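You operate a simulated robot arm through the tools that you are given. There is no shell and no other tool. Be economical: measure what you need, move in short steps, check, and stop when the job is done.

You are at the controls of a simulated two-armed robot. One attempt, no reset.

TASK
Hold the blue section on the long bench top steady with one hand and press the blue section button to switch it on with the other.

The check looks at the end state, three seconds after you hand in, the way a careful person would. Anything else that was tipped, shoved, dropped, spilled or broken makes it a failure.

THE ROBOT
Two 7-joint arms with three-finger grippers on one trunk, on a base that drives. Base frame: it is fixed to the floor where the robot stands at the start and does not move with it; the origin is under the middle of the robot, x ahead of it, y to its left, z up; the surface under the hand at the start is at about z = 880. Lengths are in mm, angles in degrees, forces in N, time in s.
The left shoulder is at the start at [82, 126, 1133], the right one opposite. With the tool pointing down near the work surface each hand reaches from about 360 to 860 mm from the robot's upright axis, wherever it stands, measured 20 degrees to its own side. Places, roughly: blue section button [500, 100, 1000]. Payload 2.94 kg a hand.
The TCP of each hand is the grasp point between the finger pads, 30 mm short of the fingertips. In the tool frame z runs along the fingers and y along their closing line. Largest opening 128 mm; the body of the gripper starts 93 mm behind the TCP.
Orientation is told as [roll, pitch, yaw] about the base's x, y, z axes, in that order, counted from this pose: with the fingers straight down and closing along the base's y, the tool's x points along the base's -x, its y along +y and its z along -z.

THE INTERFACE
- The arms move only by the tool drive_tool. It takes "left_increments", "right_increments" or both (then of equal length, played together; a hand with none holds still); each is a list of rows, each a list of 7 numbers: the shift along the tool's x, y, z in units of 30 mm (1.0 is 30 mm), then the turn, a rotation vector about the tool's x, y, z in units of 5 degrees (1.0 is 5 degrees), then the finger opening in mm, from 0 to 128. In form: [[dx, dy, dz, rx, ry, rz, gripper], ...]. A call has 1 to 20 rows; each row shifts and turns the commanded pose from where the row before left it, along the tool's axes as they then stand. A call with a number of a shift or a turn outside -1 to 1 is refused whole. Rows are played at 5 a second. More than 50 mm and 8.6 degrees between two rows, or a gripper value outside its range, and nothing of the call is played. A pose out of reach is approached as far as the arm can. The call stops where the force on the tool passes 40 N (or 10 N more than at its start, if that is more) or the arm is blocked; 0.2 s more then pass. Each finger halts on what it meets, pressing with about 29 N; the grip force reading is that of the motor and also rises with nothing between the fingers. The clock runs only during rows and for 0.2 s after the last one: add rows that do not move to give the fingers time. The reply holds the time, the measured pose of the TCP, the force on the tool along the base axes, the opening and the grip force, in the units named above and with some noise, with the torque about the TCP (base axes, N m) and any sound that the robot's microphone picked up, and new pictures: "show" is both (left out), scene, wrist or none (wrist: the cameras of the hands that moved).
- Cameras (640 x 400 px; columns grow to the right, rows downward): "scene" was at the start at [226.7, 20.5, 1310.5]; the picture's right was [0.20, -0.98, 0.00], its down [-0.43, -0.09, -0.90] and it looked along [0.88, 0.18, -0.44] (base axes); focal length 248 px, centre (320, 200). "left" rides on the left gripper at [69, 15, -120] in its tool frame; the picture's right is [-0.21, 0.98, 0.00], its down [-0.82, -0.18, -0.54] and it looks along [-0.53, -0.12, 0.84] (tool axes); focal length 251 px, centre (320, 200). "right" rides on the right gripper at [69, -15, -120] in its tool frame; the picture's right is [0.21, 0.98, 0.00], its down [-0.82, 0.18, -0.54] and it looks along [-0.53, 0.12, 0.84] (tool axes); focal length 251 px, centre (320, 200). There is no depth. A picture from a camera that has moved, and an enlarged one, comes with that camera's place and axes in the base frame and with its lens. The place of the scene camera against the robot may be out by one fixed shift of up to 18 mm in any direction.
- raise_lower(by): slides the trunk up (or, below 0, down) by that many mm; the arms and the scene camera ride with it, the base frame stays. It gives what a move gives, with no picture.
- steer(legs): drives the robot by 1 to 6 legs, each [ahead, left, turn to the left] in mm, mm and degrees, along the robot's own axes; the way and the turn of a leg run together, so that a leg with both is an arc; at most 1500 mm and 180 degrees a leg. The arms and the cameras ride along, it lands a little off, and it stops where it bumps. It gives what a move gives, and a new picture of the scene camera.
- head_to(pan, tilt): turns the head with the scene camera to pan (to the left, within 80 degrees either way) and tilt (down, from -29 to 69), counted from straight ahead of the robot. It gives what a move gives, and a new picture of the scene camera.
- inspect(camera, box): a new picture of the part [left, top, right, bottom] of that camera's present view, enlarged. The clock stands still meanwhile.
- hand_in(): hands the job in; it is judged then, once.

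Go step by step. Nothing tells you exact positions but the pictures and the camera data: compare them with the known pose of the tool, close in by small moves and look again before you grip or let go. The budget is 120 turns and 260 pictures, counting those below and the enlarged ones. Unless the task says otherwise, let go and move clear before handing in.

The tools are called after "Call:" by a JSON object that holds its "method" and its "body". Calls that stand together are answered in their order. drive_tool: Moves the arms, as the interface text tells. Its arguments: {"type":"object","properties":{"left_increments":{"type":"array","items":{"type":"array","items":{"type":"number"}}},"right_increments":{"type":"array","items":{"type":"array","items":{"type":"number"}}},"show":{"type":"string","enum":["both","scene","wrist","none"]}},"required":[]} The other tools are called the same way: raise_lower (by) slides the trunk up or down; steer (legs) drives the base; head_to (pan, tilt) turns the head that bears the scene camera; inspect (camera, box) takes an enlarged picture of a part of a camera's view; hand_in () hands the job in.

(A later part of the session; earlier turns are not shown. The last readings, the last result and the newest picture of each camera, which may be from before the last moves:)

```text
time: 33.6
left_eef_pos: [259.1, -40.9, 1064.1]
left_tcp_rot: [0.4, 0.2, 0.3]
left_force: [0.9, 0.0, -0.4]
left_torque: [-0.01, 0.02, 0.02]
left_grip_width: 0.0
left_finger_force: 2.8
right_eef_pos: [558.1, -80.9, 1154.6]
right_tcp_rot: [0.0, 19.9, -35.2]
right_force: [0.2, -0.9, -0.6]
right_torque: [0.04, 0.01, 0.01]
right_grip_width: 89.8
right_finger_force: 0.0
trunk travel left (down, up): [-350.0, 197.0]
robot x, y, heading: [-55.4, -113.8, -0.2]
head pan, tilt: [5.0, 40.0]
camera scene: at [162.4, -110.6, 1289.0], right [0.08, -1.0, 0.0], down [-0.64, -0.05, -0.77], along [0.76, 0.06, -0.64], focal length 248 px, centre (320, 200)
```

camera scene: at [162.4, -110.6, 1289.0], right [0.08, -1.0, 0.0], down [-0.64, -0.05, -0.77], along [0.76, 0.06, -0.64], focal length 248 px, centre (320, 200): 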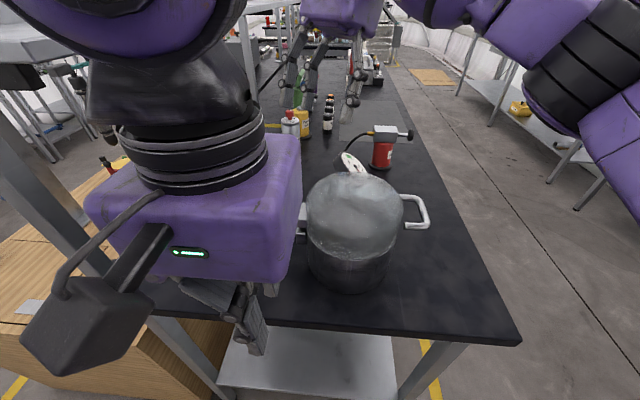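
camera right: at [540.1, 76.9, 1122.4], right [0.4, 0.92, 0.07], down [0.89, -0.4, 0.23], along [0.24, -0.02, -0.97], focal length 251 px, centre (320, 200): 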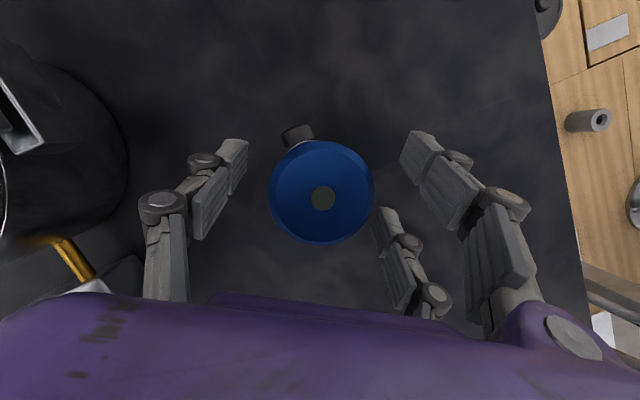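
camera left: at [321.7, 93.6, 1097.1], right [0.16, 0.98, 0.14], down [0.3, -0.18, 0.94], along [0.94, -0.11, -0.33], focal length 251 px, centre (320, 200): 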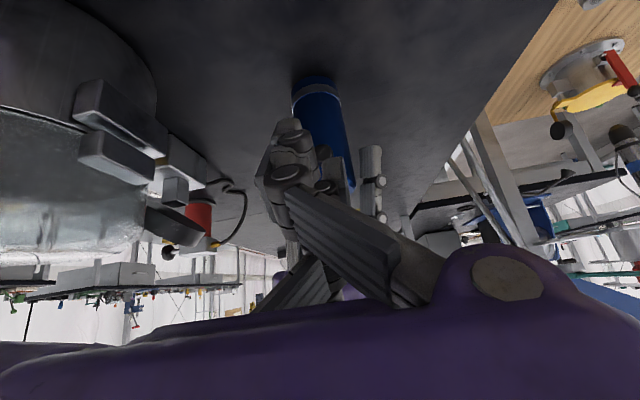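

The drive landed well. I'll test the left press pose now, before gripping: shift to y = 78, then pitch forward to about 50 mm short of the button.

Call:
{"method": "drive_tool", "body": {"left_increments": [[0, 0.8, 0, 0, 0, 0, 0], [0, 0.8, 0, 0, 0, 0, 0], [0, 0.8, 0, 0, 0, 0, 0], [0, 0.8, 0, 0, 0, 0, 0], [0, 0.77, 0, 0, 0, 0, 0], [-0.817, 0, 0.1, 0, -1, 0, 0], [-0.805, 0, 0.171, 0, -1, 0, 0], [-0.787, 0, 0.24, 0, -1, 0, 0], [-0.763, 0, 0.307, 0, -1, 0, 0], [-0.733, 0, 0.373, 0, -1, 0, 0], [0, 0, 0, 0, 0, 0, 0]]}}

```text
time: 36.0
left_eef_pos: [380.9, 79.5, 1049.4]
left_tcp_rot: [0.4, -24.7, 0.1]
left_force: [0.3, 0.3, -0.5]
left_torque: [-0.02, -0.02, 0.0]
left_grip_width: 0.0
left_finger_force: 2.9
right_eef_pos: [558.4, -80.6, 1153.8]
right_tcp_rot: [0.0, 20.1, -35.1]
right_force: [-0.6, 0.3, 0.2]
right_torque: [0.02, 0.01, -0.02]
right_grip_width: 90.1
right_finger_force: 0.1
trunk travel left (down, up): [-350.0, 197.0]
robot x, y, heading: [-55.4, -120.0, -0.2]
head pan, tilt: [5.0, 40.0]
camera scene: at [162.2, -110.5, 1289.0], right [0.08, -1.0, 0.0], down [-0.64, -0.05, -0.77], along [0.76, 0.06, -0.64], focal length 248 px, centre (320, 200)
camera left: at [267.4, 92.2, 1129.5], right [0.19, 0.98, 0.1], down [0.52, -0.18, 0.83], along [0.83, -0.11, -0.54], focal length 251 px, centre (320, 200)
```

scene: 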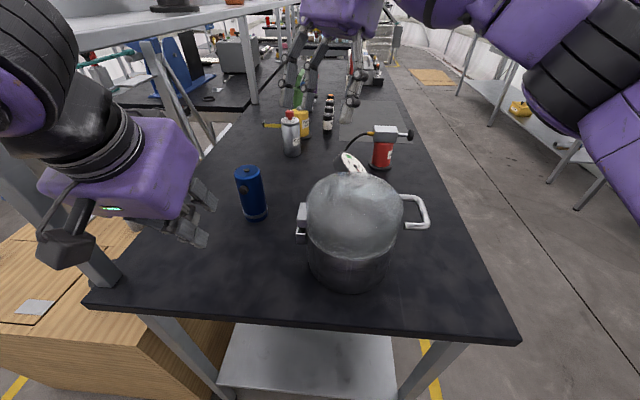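
left: 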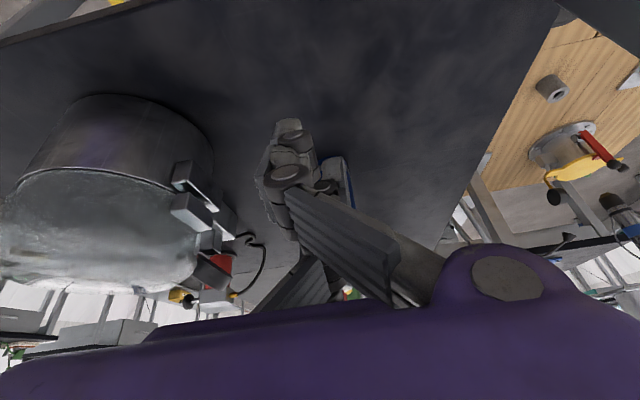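

No contact so far. I'll continue the last three rows.

Call:
{"method": "drive_tool", "body": {"left_increments": [[-0.698, 0, 0.436, 0, -1, 0, 0], [-0.657, 0, 0.495, 0, -1, 0, 0], [-0.612, 0, 0.55, 0, -0.6, 0, 0], [0, 0, 0, 0, 0, 0, 0]]}}

```text
time: 37.0
left_eef_pos: [458.5, 76.6, 1039.8]
left_tcp_rot: [0.4, -37.9, 0.0]
left_force: [0.6, -0.2, -1.0]
left_torque: [-0.01, -0.02, 0.0]
left_grip_width: 0.0
left_finger_force: 3.0
right_eef_pos: [557.0, -80.5, 1153.4]
right_tcp_rot: [-0.1, 20.0, -35.2]
right_force: [-0.3, 0.2, 1.0]
right_torque: [0.03, -0.04, 0.01]
right_grip_width: 90.0
right_finger_force: 0.0
trunk travel left (down, up): [-350.0, 197.0]
robot x, y, heading: [-57.3, -116.5, -0.2]
head pan, tilt: [5.0, 40.0]
camera scene: at [161.9, -110.4, 1289.1], right [0.08, -1.0, 0.0], down [-0.64, -0.05, -0.77], along [0.76, 0.06, -0.64], focal length 248 px, centre (320, 200)
camera left: at [329.4, 89.9, 1091.8], right [0.16, 0.98, 0.14], down [0.32, -0.19, 0.93], along [0.93, -0.11, -0.34], focal length 251 px, centre (320, 200)
```

scene: 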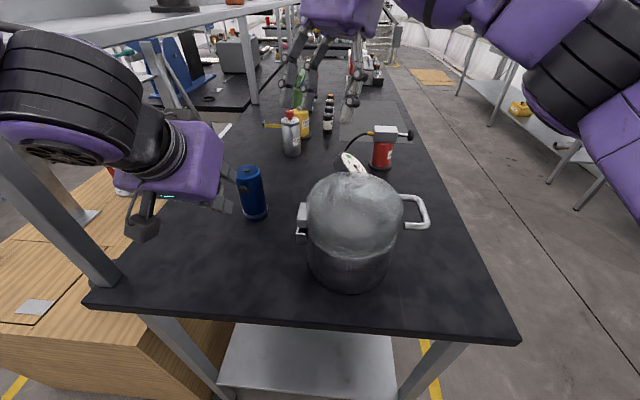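
left: 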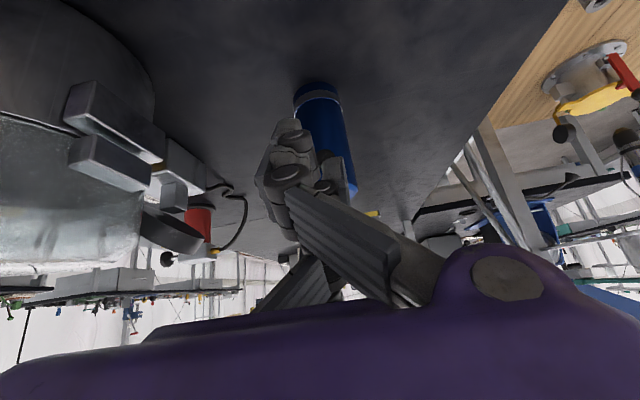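

The left pre-press pose is contact-free. Now I'll bring the right hand back over the cylinder.

Call:
{"method": "drive_tool", "body": {"right_increments": [[0.107, 0.742, 0.035, 0, 0, 0, 90], [0.107, 0.742, 0.035, 0, 0, 0, 90], [0.107, 0.742, 0.035, 0, 0, 0, 90], [0.107, 0.742, 0.035, 0, 0, 0, 90], [0.107, 0.742, 0.035, 0, 0, 0, 90], [0.107, 0.742, 0.035, 0, 0, 0, 90], [0, 0, 0, 0, 0, 0, 90]]}}

```text
time: 38.6
left_eef_pos: [458.0, 77.3, 1038.7]
left_tcp_rot: [0.6, -37.8, 0.0]
left_force: [-0.1, -0.6, -0.5]
left_torque: [0.0, 0.02, 0.04]
left_grip_width: 0.2
left_finger_force: 3.0
right_eef_pos: [589.0, 29.5, 1151.7]
right_tcp_rot: [0.0, 20.0, -35.2]
right_force: [-0.3, 0.1, 1.9]
right_torque: [0.0, -0.01, -0.05]
right_grip_width: 90.1
right_finger_force: 0.1
right hand out of reach, approached as far as the arm can: row 5, 6
trunk travel left (down, up): [-350.0, 197.0]
robot x, y, heading: [-62.0, -121.4, -0.1]
head pan, tilt: [5.0, 40.0]
camera scene: at [162.2, -110.6, 1289.0], right [0.08, -1.0, 0.0], down [-0.64, -0.05, -0.77], along [0.76, 0.06, -0.64], focal length 248 px, centre (320, 200)
camera right: at [561.1, 29.8, 1287.1], right [0.4, 0.91, 0.07], down [0.89, -0.4, 0.23], along [0.24, -0.03, -0.97], focal length 251 px, centre (320, 200)
```

scene: 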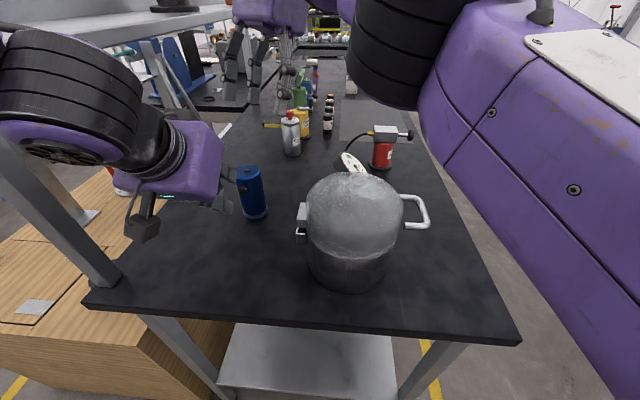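
right: 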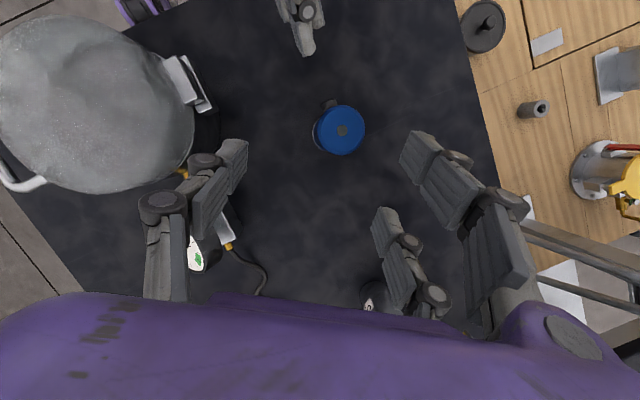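

The right arm hit its reach limit high up, but the grasp point itself lies nearer. I'll go to a point straight above the grasp and descend vertically.

Call:
{"method": "drive_tool", "body": {"right_increments": [[0.32, 0.28, 0.55, 0, 0, 0, 90], [0.32, 0.28, 0.55, 0, 0, 0, 90], [0.32, 0.28, 0.55, 0, 0, 0, 90], [0, 0, 0, 0, 0, 0, 90]], "show": "wrist"}}

```text
time: 39.6
left_eef_pos: [457.9, 75.0, 1040.2]
left_tcp_rot: [0.6, -37.8, 0.0]
left_force: [-0.5, 0.3, -0.5]
left_torque: [0.0, 0.0, 0.02]
left_grip_width: 0.2
left_finger_force: 2.6
right_eef_pos: [565.7, 75.3, 1115.2]
right_tcp_rot: [0.0, 20.0, -35.2]
right_force: [-0.2, 0.9, 0.2]
right_torque: [0.02, 0.01, 0.0]
right_grip_width: 90.3
right_finger_force: 0.1
trunk travel left (down, up): [-350.0, 197.0]
robot x, y, heading: [-56.7, -119.9, -0.3]
head pan, tilt: [5.0, 40.0]
camera right: at [539.4, 77.4, 1249.9], right [0.4, 0.91, 0.07], down [0.89, -0.4, 0.23], along [0.24, -0.02, -0.97], focal length 251 px, centre (320, 200)
```

right: 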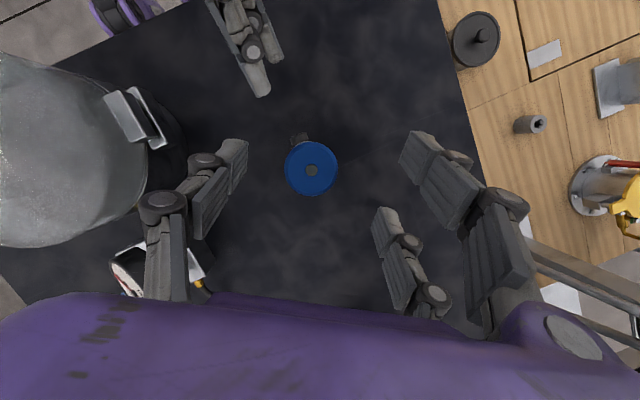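

Centred to about 2 mm. Descending straight down 130 mm.

Call:
{"method": "drive_tool", "body": {"right_increments": [[-0.252, 0.012, 0.677, 0, 0, 0, 90], [-0.252, 0.012, 0.677, 0, 0, 0, 90], [-0.252, 0.012, 0.677, 0, 0, 0, 90], [-0.252, 0.012, 0.677, 0, 0, 0, 90], [-0.252, 0.012, 0.677, 0, 0, 0, 90], [-0.252, 0.012, 0.677, 0, 0, 0, 90], [0, 0, 0, 0, 0, 0, 90]]}}

```text
time: 41.2
left_eef_pos: [457.6, 75.9, 1038.9]
left_tcp_rot: [0.6, -37.8, 0.0]
left_force: [-0.5, 0.1, -0.4]
left_torque: [0.01, 0.03, 0.01]
left_grip_width: 0.0
left_finger_force: 3.5
right_eef_pos: [568.7, 76.2, 986.0]
right_tcp_rot: [0.0, 20.0, -35.1]
right_force: [0.2, 0.4, 1.1]
right_torque: [-0.01, 0.0, 0.02]
right_grip_width: 89.8
right_finger_force: 0.1
trunk travel left (down, up): [-350.0, 197.0]
robot x, y, heading: [-60.9, -119.4, -0.1]
head pan, tilt: [5.0, 40.0]
camera scene: at [162.2, -110.6, 1289.0], right [0.08, -1.0, 0.0], down [-0.64, -0.05, -0.77], along [0.76, 0.06, -0.64], focal length 248 px, centre (320, 200)
camera right: at [540.6, 78.0, 1120.7], right [0.4, 0.91, 0.07], down [0.89, -0.4, 0.23], along [0.24, -0.03, -0.97], focal length 251 px, centre (320, 200)
```

scene: 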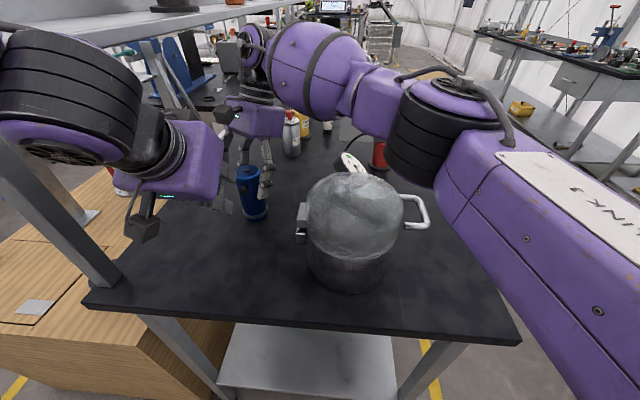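
right: 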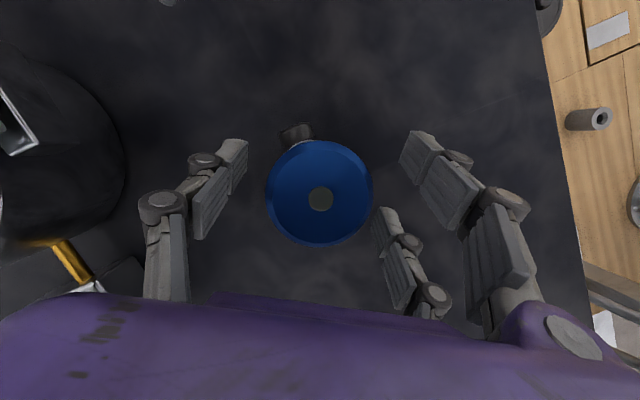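

Aligned. Closing the right grip.

Call:
{"method": "drive_tool", "body": {"right_increments": [[0, 0, 0, 0, 0, 0, 75], [0, 0, 0, 0, 0, 0, 62], [0, 0, 0, 0, 0, 0, 57], [0, 0, 0, 0, 0, 0, 53], [0, 0, 0, 0, 0, 0, 49], [0, 0, 0, 0, 0, 0, 44], [0, 0, 0, 0, 0, 0, 42], [0, 0, 0, 0, 0, 0, 42]], "show": "wrist"}}

Call:
{"method": "inspect", "body": {"camera": "scene", "box": [180, 120, 310, 240]}}

```text
time: 43.0
left_eef_pos: [457.3, 76.0, 1039.4]
left_tcp_rot: [0.6, -37.9, 0.0]
left_force: [0.4, -0.7, -0.1]
left_torque: [0.02, 0.04, 0.01]
left_grip_width: 0.0
left_finger_force: 3.0
right_eef_pos: [568.4, 75.3, 984.2]
right_tcp_rot: [0.0, 19.9, -35.2]
right_force: [-0.9, -2.0, 1.0]
right_torque: [-0.1, -0.01, -0.01]
right_grip_width: 52.0
right_finger_force: 29.1
trunk travel left (down, up): [-350.0, 197.0]
robot x, y, heading: [-62.0, -120.1, -0.1]
head pan, tilt: [5.0, 40.0]
camera right: at [540.5, 77.8, 1121.0], right [0.4, 0.91, 0.07], down [0.89, -0.4, 0.23], along [0.24, -0.03, -0.97], focal length 251 px, centre (320, 200)
```

right: 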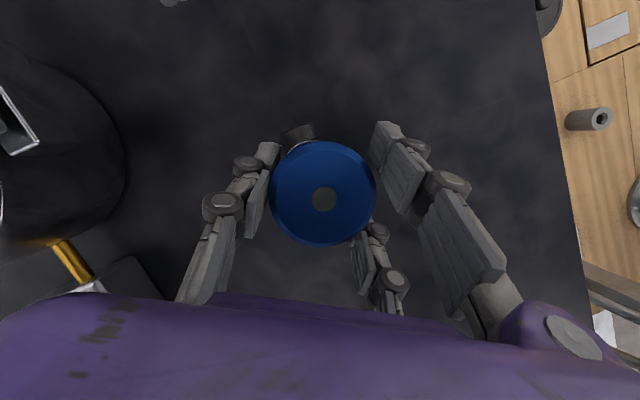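

```text
3.33 times, centred on (245, 180) of scene
camera zoom: at [162.2, -110.8, 1289.0], right [0.08, -1.0, 0.0], down [-0.64, -0.05, -0.77], along [0.76, 0.06, -0.64], focal length 828 px, centre (570, 267)
```

zoom: 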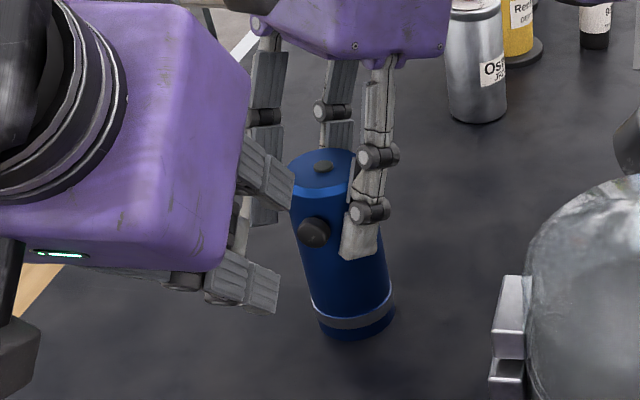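

Held again (52 mm, 29 N), with the button visible and free. I'll bring the left fingertip to a few millimetres in front of the button.

Call:
{"method": "drive_tool", "body": {"left_increments": [[-0.113, 0.015, 0.623, 0, 0, 0, 0], [-0.113, 0.015, 0.623, 0, 0, 0, 0], [-0.113, 0, 0.623, 0, 0, 0, 0], [0, 0, 0, 0, 0, 0, 0]]}}

Call:
{"method": "inspect", "body": {"camera": "scene", "box": [200, 140, 300, 230]}}

Call:
{"method": "inspect", "body": {"camera": "right", "box": [220, 60, 420, 200]}}

```text
time: 44.0
left_eef_pos: [487.4, 78.0, 1010.5]
left_tcp_rot: [0.4, -38.6, -0.1]
left_force: [0.3, 0.1, -0.7]
left_torque: [0.01, 0.0, 0.02]
left_grip_width: 0.1
left_finger_force: 2.8
right_eef_pos: [557.8, 78.1, 991.6]
right_tcp_rot: [0.3, 19.4, -34.9]
right_force: [-0.5, -0.2, -4.3]
right_torque: [0.02, -0.01, 0.01]
right_grip_width: 52.1
right_finger_force: 29.5
trunk travel left (down, up): [-350.0, 197.0]
robot x, y, heading: [-62.6, -121.4, -0.0]
head pan, tilt: [5.0, 40.0]
camera scene: at [149.0, -110.3, 1291.3], right [0.09, -1.0, 0.0], down [-0.63, -0.05, -0.77], along [0.77, 0.07, -0.63], focal length 248 px, centre (320, 200)
camera left: at [359.4, 91.7, 1061.3], right [0.16, 0.98, 0.14], down [0.31, -0.19, 0.93], along [0.94, -0.11, -0.33], focal length 251 px, centre (320, 200)
```

scene: 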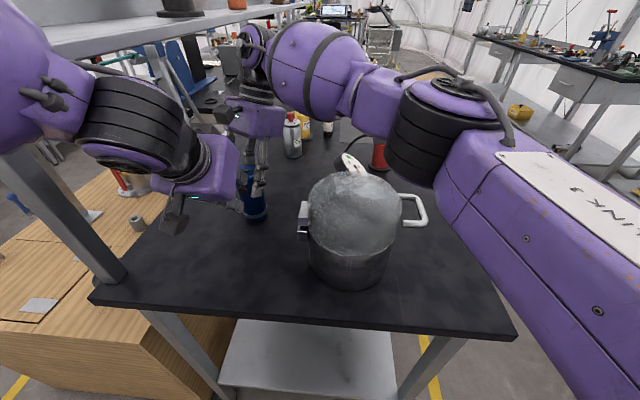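
left: 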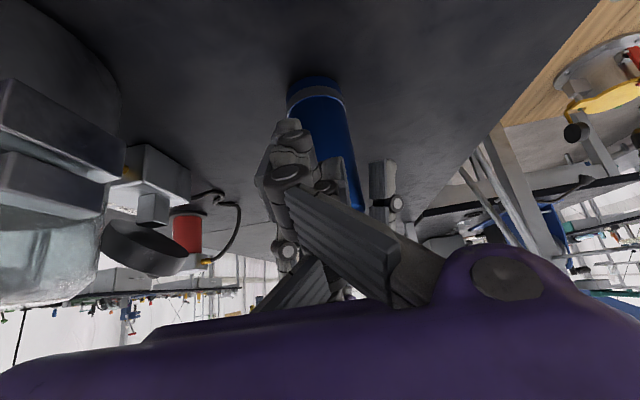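

```text
4.44 times, centred on (250, 185) of scene
camera zoom: at [149.0, -110.3, 1291.3], right [0.09, -1.0, 0.0], down [-0.63, -0.05, -0.77], along [0.77, 0.07, -0.63], focal length 1105 px, centre (631, 267)
```

zoom: 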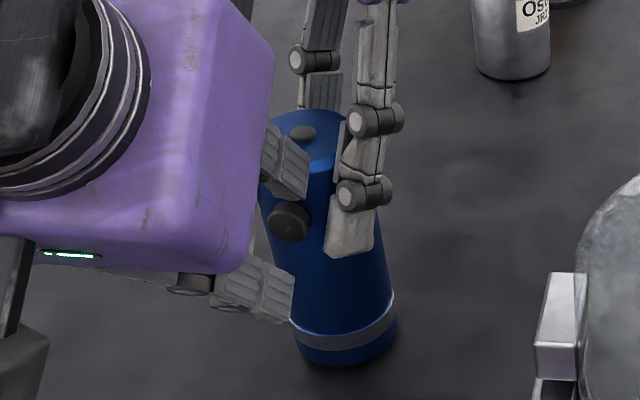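

```text
2.86 times, centred on (320, 130) of right
camera zoom: at [528.7, 78.8, 1126.9], right [0.4, 0.91, 0.08], down [0.88, -0.4, 0.24], along [0.25, -0.03, -0.97], focal length 718 px, centre (320, 400)
```

zoom: 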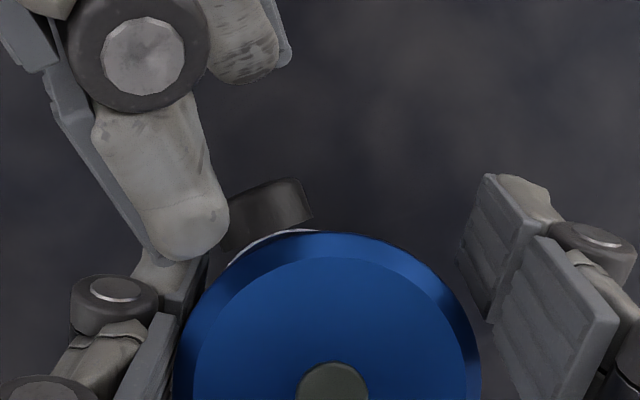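

The same thing happened: my left forearm pushes on the shelf end and shifts the robot about 12 mm. I'll back off, then come in flatter and yawed from the right, so the wrist stays low and away from the shelf.

Call:
{"method": "drive_tool", "body": {"left_increments": [[0.113, 0, -0.623, 0, 0, 0, 0], [0.113, 0, -0.623, 0, 0, 0, 0], [0.3, 0, -0.5, 0, 0, 0, 0], [0, 0, 0, 0, 0, 0, 0]]}}

```text
time: 45.0
left_eef_pos: [453.8, 79.4, 1035.2]
left_tcp_rot: [0.5, -37.7, 0.0]
left_force: [-1.1, -0.2, -0.2]
left_torque: [0.02, 0.02, 0.02]
left_grip_width: 0.0
left_finger_force: 3.2
right_eef_pos: [568.2, 77.0, 985.0]
right_tcp_rot: [0.0, 20.0, -35.2]
right_force: [0.2, -0.8, 1.3]
right_torque: [0.07, -0.22, -0.02]
right_grip_width: 52.0
right_finger_force: 29.0
trunk travel left (down, up): [-350.0, 197.0]
robot x, y, heading: [-59.9, -120.3, -0.1]
head pan, tilt: [5.0, 40.0]
camera scene: at [162.4, -110.8, 1289.0], right [0.08, -1.0, 0.0], down [-0.64, -0.05, -0.77], along [0.76, 0.06, -0.64], focal length 248 px, centre (320, 200)
camera left: at [324.5, 93.3, 1088.0], right [0.16, 0.98, 0.14], down [0.32, -0.19, 0.93], along [0.93, -0.11, -0.34], focal length 251 px, centre (320, 200)
```

scene: 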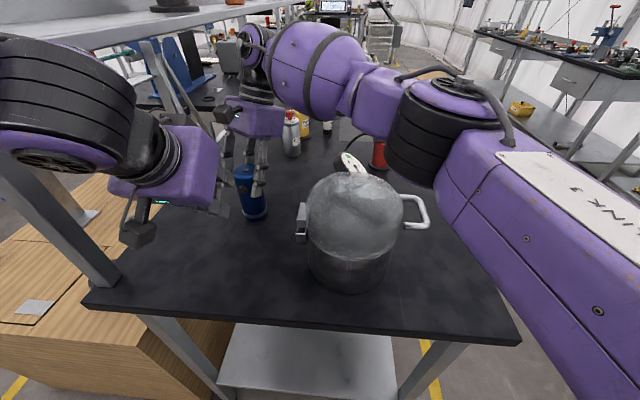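
left: 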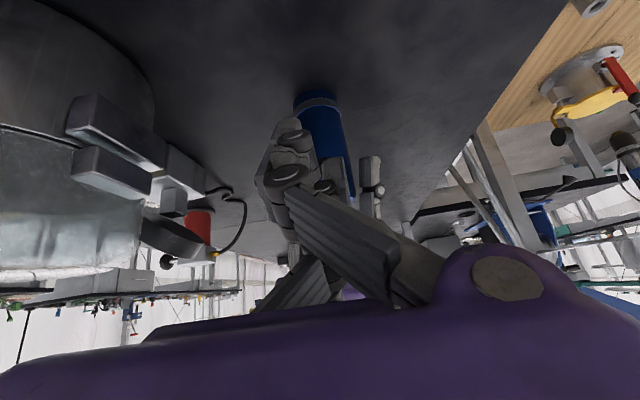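

All restored. I'll yaw the left hand +20° and flatten the pitch here, in free air.

Call:
{"method": "drive_tool", "body": {"left_increments": [[0, 0, 0, -0.614, 0, -0.789, 0], [0, -0.1, 0, -0.614, 0, -0.789, 0], [0, -0.1, 0, -0.614, 0, -0.789, 0], [0, -0.1, 0, -0.614, 0, -0.789, 0], [0, 0, 0, 0, -1, 0, 0], [0, 0, 0, 0, -1, 0, 0], [0, 0, 0, 0, 0, 0, 0]]}}

```text
time: 46.6
left_eef_pos: [454.5, 71.3, 1035.6]
left_tcp_rot: [0.5, -48.0, 19.9]
left_force: [0.4, -0.1, 0.2]
left_torque: [0.01, 0.01, 0.0]
left_grip_width: 0.0
left_finger_force: 3.1
right_eef_pos: [568.8, 77.3, 985.8]
right_tcp_rot: [0.0, 19.9, -35.2]
right_force: [2.1, -0.4, 2.1]
right_torque: [0.14, -0.22, 0.0]
right_grip_width: 52.1
right_finger_force: 29.1
trunk travel left (down, up): [-350.0, 197.0]
robot x, y, heading: [-57.1, -122.1, -0.0]
head pan, tilt: [5.0, 40.0]
camera scene: at [162.3, -110.7, 1289.0], right [0.08, -1.0, 0.0], down [-0.64, -0.05, -0.77], along [0.76, 0.06, -0.64], focal length 248 px, centre (320, 200)
camera left: at [321.8, 37.9, 1064.1], right [-0.2, 0.96, 0.17], down [0.2, -0.12, 0.97], along [0.96, 0.23, -0.17], focal length 251 px, centre (320, 200)
```

scene: 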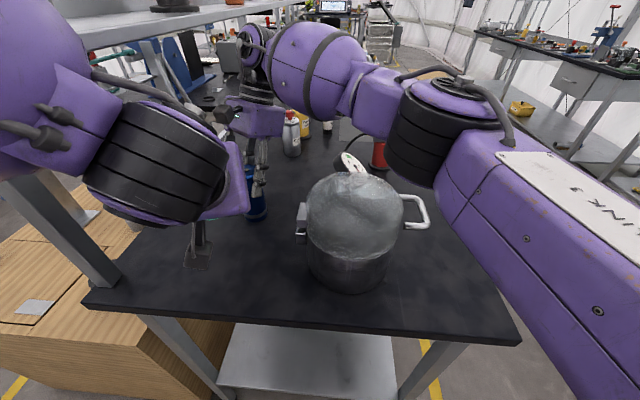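
left: 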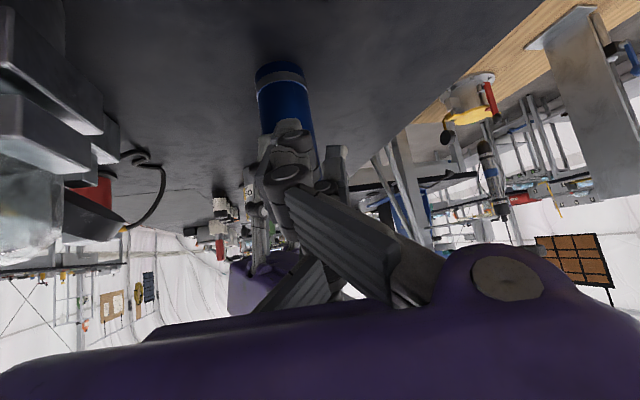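

No contact. I'll advance to about 13 mm from the button, watching for any body shift.

Call:
{"method": "drive_tool", "body": {"left_increments": [[0.04, -0.107, 0.547, 0, 0, 0, 0], [0.04, -0.107, 0.547, 0, 0, 0, 0], [0, 0, 0, 0, 0, 0, 0]], "show": "scene"}}

```text
time: 47.5
left_eef_pos: [476.5, 73.0, 1010.7]
left_tcp_rot: [0.6, -47.9, 19.8]
left_force: [0.3, 0.4, 0.5]
left_torque: [-0.02, 0.01, -0.01]
left_grip_width: 0.0
left_finger_force: 2.8
right_eef_pos: [567.9, 76.6, 985.7]
right_tcp_rot: [0.0, 20.0, -35.3]
right_force: [-1.0, -1.7, 2.5]
right_torque: [0.0, 0.03, -0.02]
right_grip_width: 51.9
right_finger_force: 28.8
trunk travel left (down, up): [-350.0, 197.0]
robot x, y, heading: [-57.9, -121.5, 0.3]
head pan, tilt: [5.0, 40.0]
camera scene: at [162.0, -110.8, 1289.0], right [0.08, -1.0, 0.0], down [-0.64, -0.05, -0.77], along [0.76, 0.06, -0.64], focal length 248 px, centre (320, 200)
```

scene: 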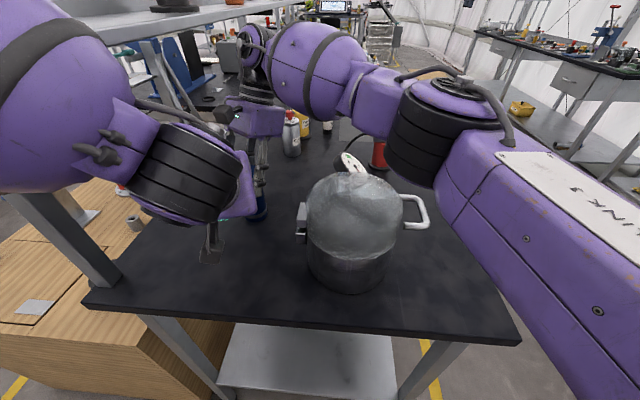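

No body shift. One more step to about 10 mm short, then a close look.

Call:
{"method": "drive_tool", "body": {"left_increments": [[-0.03, -0.08, 0.325, 0, 0, 0, 0], [-0.03, -0.08, 0.325, 0, 0, 0, 0], [0, 0, 0, 0, 0, 0, 0]], "show": "wrist"}}

Call:
{"method": "inspect", "body": {"camera": "right", "box": [220, 60, 420, 200]}}

Call:
{"method": "inspect", "body": {"camera": "scene", "box": [200, 140, 300, 230]}}

```text
time: 48.2
left_eef_pos: [489.4, 72.9, 1001.4]
left_tcp_rot: [0.5, -48.2, 19.8]
left_force: [0.2, 0.1, 0.0]
left_torque: [0.0, -0.02, -0.02]
left_grip_width: 0.0
left_finger_force: 2.5
right_eef_pos: [564.7, 76.5, 987.2]
right_tcp_rot: [0.1, 19.9, -35.2]
right_force: [0.2, -0.5, -4.3]
right_torque: [-0.01, -0.03, 0.01]
right_grip_width: 51.9
right_finger_force: 28.7
trunk travel left (down, up): [-350.0, 197.0]
robot x, y, heading: [-55.2, -117.3, -0.4]
head pan, tilt: [5.0, 40.0]
camera left: at [357.3, 39.7, 1030.5], right [-0.2, 0.96, 0.17], down [0.2, -0.12, 0.97], along [0.96, 0.23, -0.17], focal length 251 px, centre (320, 200)
```

left: 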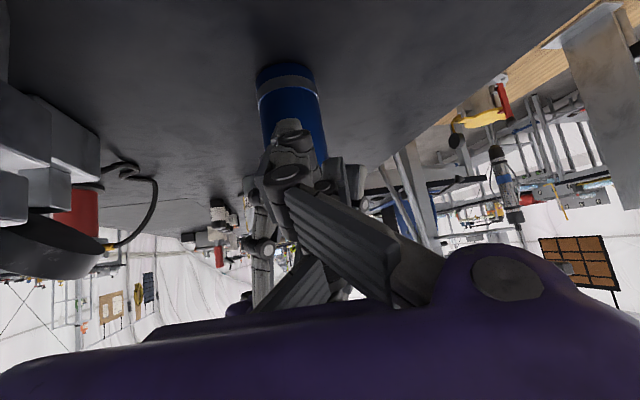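

```text
2.86 times, centred on (320, 130) of right
camera zoom: at [536.4, 77.6, 1122.8], right [0.4, 0.91, 0.07], down [0.89, -0.4, 0.23], along [0.24, -0.03, -0.97], focal length 718 px, centre (320, 400)
```

zoom: 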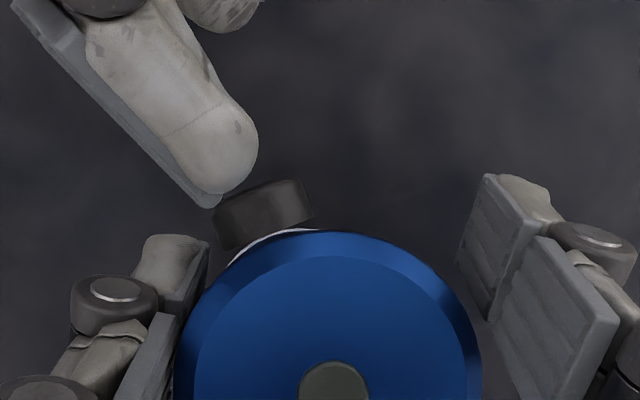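

```text
4.44 times, centred on (250, 185) of scene
camera zoom: at [157.6, -111.2, 1289.8], right [0.08, -1.0, 0.0], down [-0.64, -0.05, -0.77], along [0.77, 0.07, -0.64], focal length 1105 px, centre (631, 267)
```

zoom: 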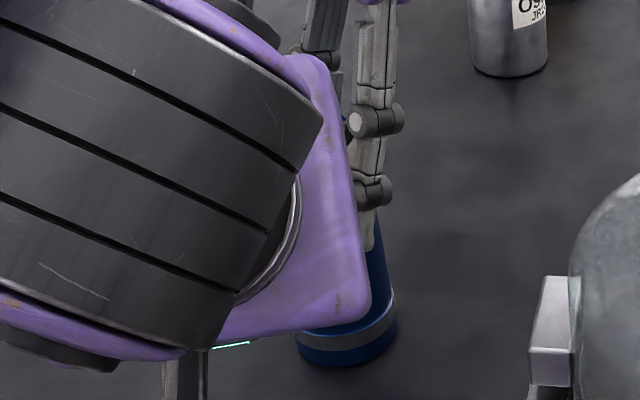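

The tip is nearly at the button, but the forearm is starting to touch the shelf again (a 4 mm shift). I'll back off and yaw a further 15° and flatten a little, to swing the forearm away from the shelf.

Call:
{"method": "drive_tool", "body": {"left_increments": [[0, 0, -0.6, 0, 0, 0, 0], [0, 0, -0.6, 0, 0, 0, 0], [0, 0, 0, -0.743, 0, -0.669, 0], [0, 0, 0, -0.743, 0, -0.669, 0], [0, 0, 0, -0.743, 0, -0.669, 0], [0, 0, 0, 0, -1, 0, 0], [0, 0, 0, 0, 0, 0, 0]]}}

```text
time: 49.9
left_eef_pos: [465.8, 65.2, 1026.1]
left_tcp_rot: [0.6, -53.2, 35.0]
left_force: [-0.5, 1.4, 0.3]
left_torque: [-0.01, 0.0, 0.0]
left_grip_width: 0.0
left_finger_force: 3.0
right_eef_pos: [565.4, 76.1, 986.7]
right_tcp_rot: [0.1, 19.9, -35.2]
right_force: [0.9, 0.4, -3.5]
right_torque: [0.0, 0.01, -0.04]
right_grip_width: 52.0
right_finger_force: 28.8
trunk travel left (down, up): [-350.0, 197.0]
robot x, y, heading: [-59.2, -116.0, 0.0]
head pan, tilt: [5.0, 40.0]
camera scene: at [158.5, -110.8, 1289.6], right [0.08, -1.0, 0.0], down [-0.64, -0.05, -0.77], along [0.77, 0.07, -0.64], focal length 248 px, centre (320, 200)
camera left: at [345.4, -2.9, 1042.5], right [-0.46, 0.87, 0.18], down [0.16, -0.12, 0.98], along [0.87, 0.48, -0.08], focal length 251 px, centre (320, 200)
```

scene: 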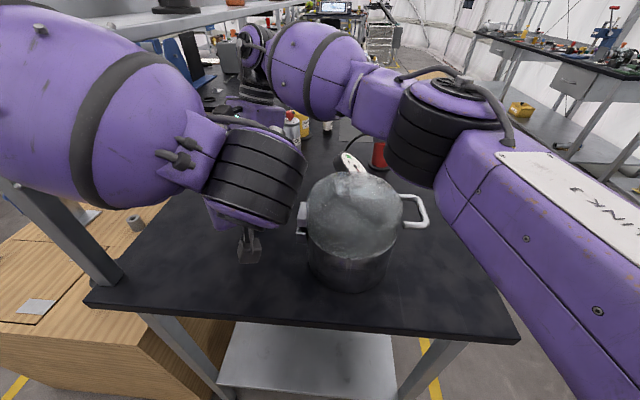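
left: 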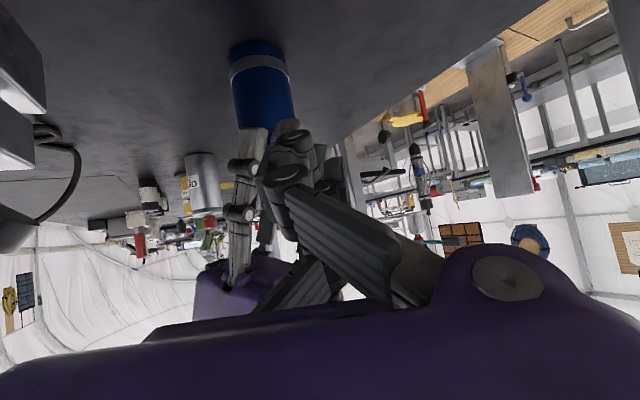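

It's still touching: the elbow bulges into the shelf because the arm is folded too tightly. I'll retract, release again, and set the robot further back and turned left. That moves the left shoulder back and the right shoulder forward. First, retract the left hand.

Call:
{"method": "drive_tool", "body": {"left_increments": [[0, 0, -0.3, 0, 1, 0, 0], [0, 0, 0, 0.743, 0, 0.669, 0], [0, 0, 0, 0.743, 0, 0.669, 0], [0, 0, 0, 0.743, 0, 0.669, 0], [0, 0, 0, 0, 1, 0, 0], [0, 0, 0, 0, 1, 0, 0], [0, 0, 0, 0.614, 0, 0.789, 0], [0, 0, 0, 0.614, 0, 0.789, 0], [0, 0, 0, 0.614, 0, 0.789, 0], [0, 0, 0, 0.614, 0, 0.789, 0], [0.612, 0, -0.55, 0, 0.6, 0, 0], [0.657, 0, -0.495, 0, 1, 0, 0], [0.698, 0, -0.436, 0, 1, 0, 0], [0.733, 0, -0.373, 0, 1, 0, 0], [0.763, 0, -0.307, 0, 1, 0, 0], [0.787, 0, -0.24, 0, 1, 0, 0], [0.805, 0, -0.171, 0, 1, 0, 0], [0.7, 0, -0.1, 0, 1, 0, 0], [0, 0, 0, 0, 0, 0, 0]], "show": "scene"}}

```text
time: 53.9
left_eef_pos: [272.2, 59.5, 1036.9]
left_tcp_rot: [0.4, 0.2, 0.4]
left_force: [0.0, -0.6, -0.6]
left_torque: [-0.01, 0.0, 0.02]
left_grip_width: 0.0
left_finger_force: 3.0
right_eef_pos: [568.5, 76.3, 984.9]
right_tcp_rot: [0.0, 20.0, -35.2]
right_force: [0.0, -0.2, 1.6]
right_torque: [0.07, -0.14, 0.02]
right_grip_width: 52.0
right_finger_force: 29.7
trunk travel left (down, up): [-350.0, 197.0]
robot x, y, heading: [-60.7, -119.2, -0.0]
head pan, tilt: [5.0, 40.0]
camera scene: at [162.3, -110.6, 1289.0], right [0.08, -1.0, 0.0], down [-0.64, -0.05, -0.77], along [0.76, 0.06, -0.64], focal length 248 px, centre (320, 200)
```

scene: 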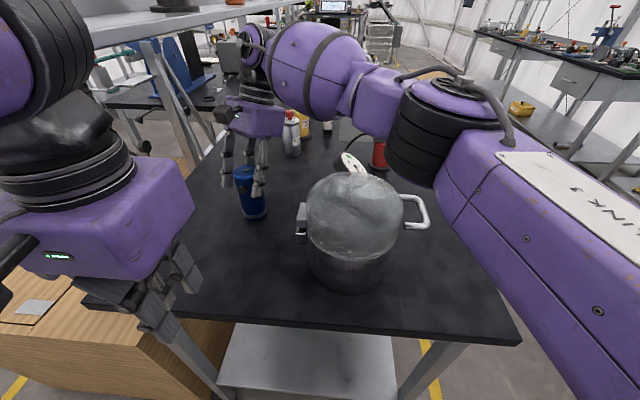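

The left hand is clear. Releasing the cylinder and lifting the right hand straight up.

Call:
{"method": "drive_tool", "body": {"right_increments": [[0, 0, 0, 0, 0, 0, 50], [0, 0, 0, 0, 0, 0, 54], [0, 0, 0, 0, 0, 0, 58], [0, 0, 0, 0, 0, 0, 72], [0, 0, 0, 0, 0, 0, 90], [0, 0, 0, 0, 0, 0, 90], [0.252, 0, -0.677, 0, 0, 0, 90], [0.252, 0, -0.677, 0, 0, 0, 90], [0.252, 0, -0.677, 0, 0, 0, 90], [0.252, 0, -0.677, 0, 0, 0, 90], [0.252, 0, -0.677, 0, 0, 0, 90], [0.252, 0, -0.677, 0, 0, 0, 90], [0, 0, 0, 0, 0, 0, 90]], "show": "wrist"}}

```text
time: 56.6
left_eef_pos: [271.6, 59.1, 1035.9]
left_tcp_rot: [0.4, 0.2, 0.3]
left_force: [0.5, 0.0, 0.2]
left_torque: [0.0, -0.01, -0.04]
left_grip_width: 0.3
left_finger_force: 2.8
right_eef_pos: [569.3, 76.1, 1115.0]
right_tcp_rot: [0.0, 20.1, -35.2]
right_force: [0.6, -0.2, -0.5]
right_torque: [0.04, 0.01, 0.01]
right_grip_width: 89.8
right_finger_force: 0.0
trunk travel left (down, up): [-350.0, 197.0]
robot x, y, heading: [-59.6, -115.4, -0.4]
head pan, tilt: [5.0, 40.0]
camera right: at [541.7, 78.3, 1250.4], right [0.4, 0.91, 0.07], down [0.89, -0.4, 0.23], along [0.24, -0.03, -0.97], focal length 251 px, centre (320, 200)
```

right: 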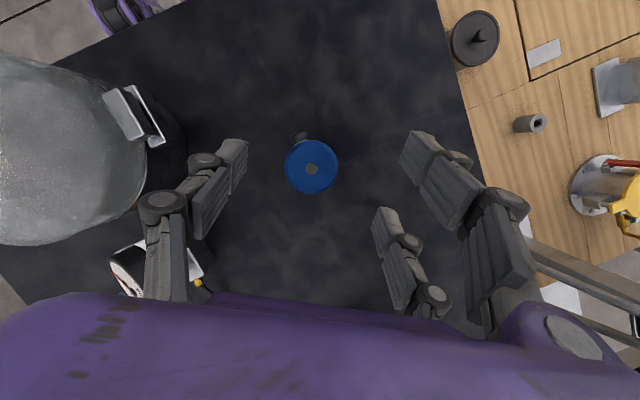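

The cylinder is unmoved. I'll swing the right hand out to the right over the pot at height, and bring the left nearer my centre, ready for turning.

Call:
{"method": "drive_tool", "body": {"right_increments": [[0, 0, -0.6, 0, 0, 0, 90], [-0.37, -0.785, -0.17, 0, 0, 0, 90], [-0.37, -0.785, -0.17, 0, 0, 0, 90], [-0.37, -0.785, -0.17, 0, 0, 0, 90], [-0.37, -0.785, -0.17, 0, 0, 0, 90], [-0.37, -0.785, -0.17, 0, 0, 0, 90], [-0.37, -0.785, -0.17, 0, 0, 0, 90], [-0.37, -0.785, -0.17, 0, 0, 0, 90], [-0.37, -0.785, -0.17, 0, 0, 0, 90], [-0.37, -0.785, -0.17, 0, 0, 0, 90], [-0.37, -0.785, -0.17, 0, 0, 0, 90], [-0.37, -0.785, -0.17, 0, 0, 0, 90], [-0.37, -0.785, -0.17, 0, 0, 0, 90], [-0.37, -0.785, -0.17, 0, 0, 0, 90], [-0.37, -0.785, -0.17, 0, 0, 0, 90], [-0.37, -0.785, -0.17, 0, 0, 0, 90], [-0.37, -0.785, -0.17, 0, 0, 0, 90], [-0.37, -0.785, -0.17, 0, 0, 0, 90], [-0.37, -0.785, -0.17, 0, 0, 0, 90]], "left_increments": [[0, 0, 0, 0, 0, 0, 0], [0, -0.2, 0, 0, 0, 0, 0], [0, -0.2, 0, 0, 0, 0, 0], [0, -0.2, 0, 0, 0, 0, 0], [0, -0.2, 0, 0, 0, 0, 0], [0, -0.2, 0, 0, 0, 0, 0], [0, -0.2, 0, 0, 0, 0, 0], [0, -0.2, 0, 0, 0, 0, 0], [0, -0.2, 0, 0, 0, 0, 0], [0, -0.2, 0, 0, 0, 0, 0], [0, -0.2, 0, 0, 0, 0, 0], [0, -0.2, 0, 0, 0, 0, 0], [0, -0.2, 0, 0, 0, 0, 0], [0, -0.2, 0, 0, 0, 0, 0], [0, -0.2, 0, 0, 0, 0, 0], [0, 0, 0, 0, 0, 0, 0], [0, 0, 0, 0, 0, 0, 0], [0, 0, 0, 0, 0, 0, 0], [0, 0, 0, 0, 0, 0, 0]], "show": "scene"}}

```text
time: 60.6
left_eef_pos: [268.2, -25.9, 1037.2]
left_tcp_rot: [0.5, 0.2, 0.4]
left_force: [0.4, -0.9, 0.3]
left_torque: [0.02, -0.03, -0.01]
left_grip_width: 0.0
left_finger_force: 3.0
right_eef_pos: [556.1, -373.6, 1154.0]
right_tcp_rot: [0.1, 20.0, -35.2]
right_force: [-0.4, -1.2, -0.6]
right_torque: [0.01, -0.02, -0.01]
right_grip_width: 90.2
right_finger_force: 0.0
right hand out of reach, approached as far as the arm can: row 2, 3, 4, 5
trunk travel left (down, up): [-350.0, 197.0]
robot x, y, heading: [-58.2, -120.4, 0.1]
head pan, tilt: [5.0, 40.0]
camera scene: at [161.9, -111.4, 1289.1], right [0.08, -1.0, 0.0], down [-0.64, -0.05, -0.77], along [0.76, 0.06, -0.64], focal length 248 px, centre (320, 200)
```

scene: 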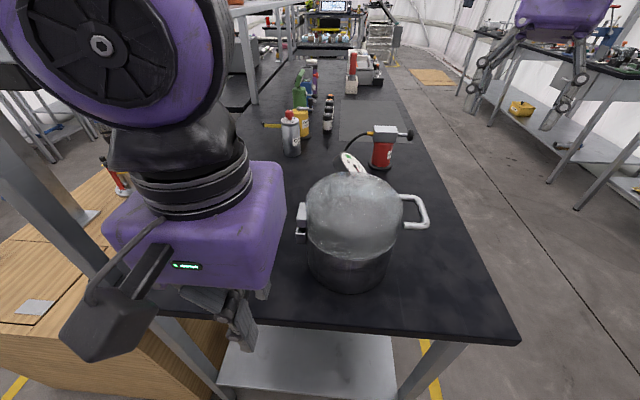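

Both hands are placed for the turn. Driving back 50, right 40, then turning left 35°.

Call:
{"method": "steer", "body": {"legs": [[-50, -40, 0], [0, 0, 35]]}}

Call:
{"method": "head_to", "body": {"pan": -15, "tilt": 38}}

```text
time: 63.4
left_eef_pos: [103.1, 109.4, 1037.7]
left_tcp_rot: [0.4, 0.3, 35.9]
left_force: [-0.3, 0.5, -0.5]
left_torque: [0.01, 0.01, -0.03]
left_grip_width: 0.1
left_finger_force: 2.8
right_eef_pos: [539.7, -6.6, 1153.3]
right_tcp_rot: [0.0, 20.0, 0.3]
right_force: [0.0, -0.3, 0.0]
right_torque: [0.02, 0.03, 0.03]
right_grip_width: 89.6
right_finger_force: 0.2
trunk travel left (down, up): [-350.0, 197.0]
robot x, y, heading: [-113.2, -158.4, 35.6]
head pan, tilt: [5.0, 40.0]
camera scene: at [68.8, -31.2, 1289.0], right [0.65, -0.76, 0.0], down [-0.49, -0.42, -0.77], along [0.58, 0.5, -0.64], focal length 248 px, centre (320, 200)
```

scene: 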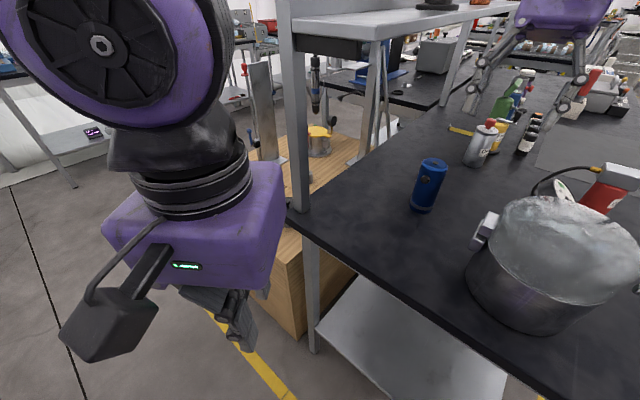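

```text
time: 64.2
left_eef_pos: [104.1, 109.9, 1037.6]
left_tcp_rot: [0.4, 0.3, 36.2]
left_force: [-0.2, 0.8, 0.2]
left_torque: [0.0, 0.0, -0.01]
left_grip_width: 0.0
left_finger_force: 2.7
right_eef_pos: [538.8, -6.3, 1153.8]
right_tcp_rot: [0.0, 20.0, 0.4]
right_force: [-0.4, -0.2, -0.5]
right_torque: [0.02, 0.03, 0.03]
right_grip_width: 90.0
right_finger_force: 0.1
trunk travel left (down, up): [-350.0, 197.0]
robot x, y, heading: [-110.1, -159.4, 35.4]
head pan, tilt: [-15.0, 38.0]
camera scene: at [79.6, -45.7, 1290.6], right [0.47, -0.88, 0.0], down [-0.55, -0.3, -0.78], along [0.69, 0.37, -0.63], focal length 248 px, centre (320, 200)
```

scene: 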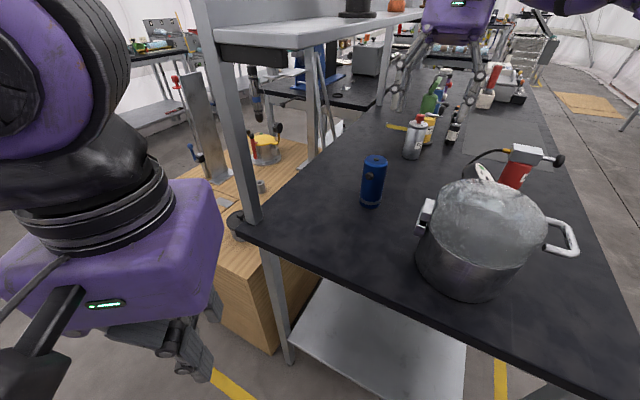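

This is a better standpoint, with a clear view of the cylinder, post and shelf. I'll yaw the right hand back to −35 in place.

Call:
{"method": "drive_tool", "body": {"right_increments": [[0, 0, 0, -0.342, 0, 0.94, 90], [0, 0, 0, -0.342, 0, 0.94, 90], [0, 0, 0, -0.342, 0, 0.94, 90], [0, 0, 0, -0.342, 0, 0.94, 90], [0, 0, 0, -0.342, 0, 0.94, 90], [0, 0, 0, -0.342, 0, 0.94, 90], [0, 0, 0, -0.342, 0, 0.94, 90], [0, 0, 0, 0, 0, 0, 90]]}}

```text
time: 66.0
left_eef_pos: [104.8, 108.7, 1038.7]
left_tcp_rot: [0.2, 0.1, 36.2]
left_force: [-0.4, -1.0, 1.6]
left_torque: [-0.01, -0.01, -0.01]
left_grip_width: 0.1
left_finger_force: 3.1
right_eef_pos: [537.7, -7.1, 1153.8]
right_tcp_rot: [0.0, 20.0, -34.7]
right_force: [-0.3, -1.0, -0.7]
right_torque: [-0.01, -0.02, 0.01]
right_grip_width: 89.9
right_finger_force: 0.1
trunk travel left (down, up): [-350.0, 197.0]
robot x, y, heading: [-110.0, -155.3, 35.3]
head pan, tilt: [-15.0, 38.0]
camera scene: at [79.7, -45.6, 1290.8], right [0.47, -0.88, 0.0], down [-0.55, -0.3, -0.78], along [0.69, 0.37, -0.63], focal length 248 px, centre (320, 200)
camera right: at [510.5, -5.7, 1288.7], right [0.39, 0.92, 0.07], down [0.89, -0.4, 0.23], along [0.24, -0.02, -0.97], focal length 251 px, centre (320, 200)
```

scene: 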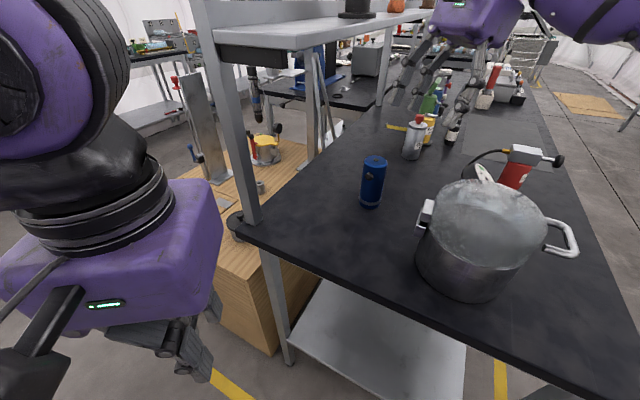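
right: 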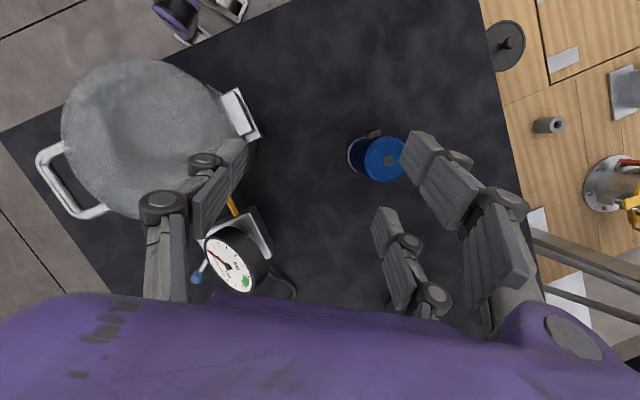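

The right yaw is reached. Moving above the cylinder.

Call:
{"method": "drive_tool", "body": {"right_increments": [[0.07, 0.715, 0.37, 0, 0, 0, 90], [0.07, 0.715, 0.37, 0, 0, 0, 90], [0.07, 0.715, 0.37, 0, 0, 0, 90], [0.07, 0.715, 0.37, 0, 0, 0, 90], [0, 0, 0, 0, 0, 0, 90]], "show": "wrist"}}

```text
time: 67.2
left_eef_pos: [104.9, 108.5, 1038.1]
left_tcp_rot: [0.4, 0.1, 36.2]
left_force: [-0.1, 0.1, 0.1]
left_torque: [0.01, -0.02, -0.01]
left_grip_width: 0.0
left_finger_force: 3.4
right_eef_pos: [566.6, 74.6, 1111.9]
right_tcp_rot: [0.0, 20.0, -34.7]
right_force: [-0.7, -0.6, 0.0]
right_torque: [0.01, 0.03, -0.04]
right_grip_width: 90.0
right_finger_force: 0.0
trunk travel left (down, up): [-350.0, 197.0]
robot x, y, heading: [-111.7, -161.7, 35.5]
head pan, tilt: [-15.0, 38.0]
camera right: at [539.0, 76.5, 1248.0], right [0.39, 0.92, 0.07], down [0.89, -0.4, 0.23], along [0.24, -0.02, -0.97], focal length 251 px, centre (320, 200)
```

right: 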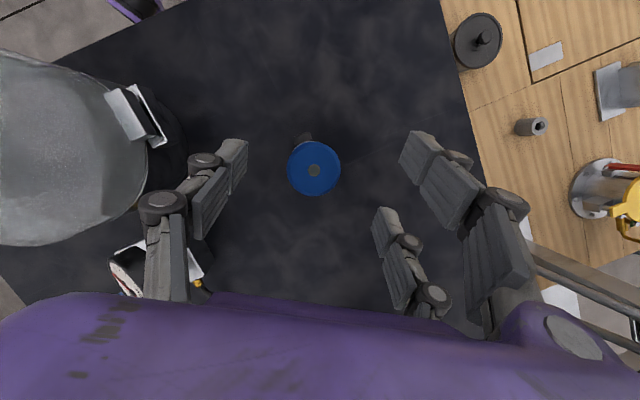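

Centred. Before descending I'll test the left press approach from this standpoint: yaw to 26°, advance and pitch to −45°, stopping well short.

Call:
{"method": "drive_tool", "body": {"left_increments": [[0, 0, 0, 0, 0, 1, 0], [0, 0, 0, 0, 0, 1, 0], [-0.723, -0.608, 0, 0, -1, 0, 0], [-0.72, -0.608, 0.063, 0, -1, 0, 0], [-0.712, -0.608, 0.126, 0, -1, 0, 0], [-0.699, -0.608, 0.187, 0, -1, 0, 0], [-0.68, -0.608, 0.247, 0, -1, 0, 0], [-0.656, -0.608, 0.306, 0, -1, 0, 0], [-0.626, -0.608, 0.362, 0, -1, 0, 0], [-0.593, -0.608, 0.415, 0, -1, 0, 0], [-0.554, -0.608, 0.465, 0, -1, 0, 0], [-0.511, -0.608, 0.511, 0, 0, 0, 0], [0, 0, 0, 0, 0, 0, 0]]}}

```text
time: 70.0
left_eef_pos: [334.9, 194.6, 1080.7]
left_tcp_rot: [0.7, -44.8, 25.4]
left_force: [0.1, -0.1, 0.0]
left_torque: [0.05, -0.01, 0.03]
left_grip_width: 0.2
left_finger_force: 2.6
left hand out of reach, approached as far as the arm can: row 5, 6, 7, 8, 9, 10, 11, 12
right_eef_pos: [565.9, 75.2, 1110.4]
right_tcp_rot: [0.0, 19.9, -34.6]
right_force: [0.4, 0.3, 0.7]
right_torque: [0.0, 0.02, -0.01]
right_grip_width: 89.9
right_finger_force: 0.0
trunk travel left (down, up): [-350.0, 197.0]
robot x, y, heading: [-108.6, -160.9, 35.7]
head pan, tilt: [-15.0, 38.0]
camera scene: at [84.6, -56.7, 1292.1], right [0.35, -0.94, 0.0], down [-0.58, -0.21, -0.79], along [0.74, 0.28, -0.62], focal length 248 px, centre (320, 200)
camera left: at [208.2, 148.5, 1117.5], right [-0.29, 0.94, 0.16], down [0.26, -0.08, 0.96], along [0.92, 0.32, -0.23], focal length 251 px, centre (320, 200)
```

scene: 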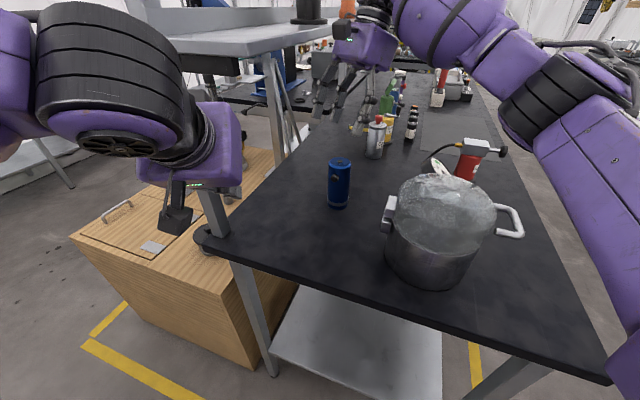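
left: 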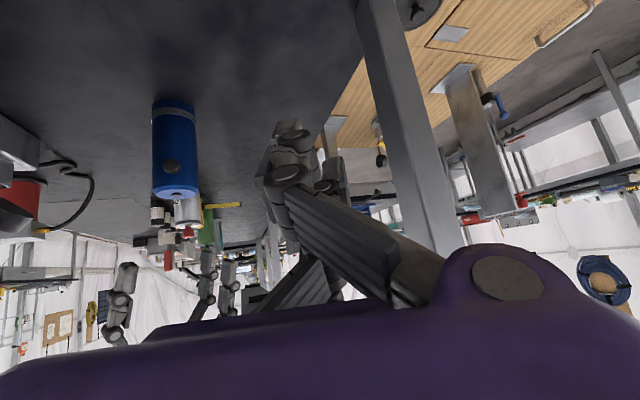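

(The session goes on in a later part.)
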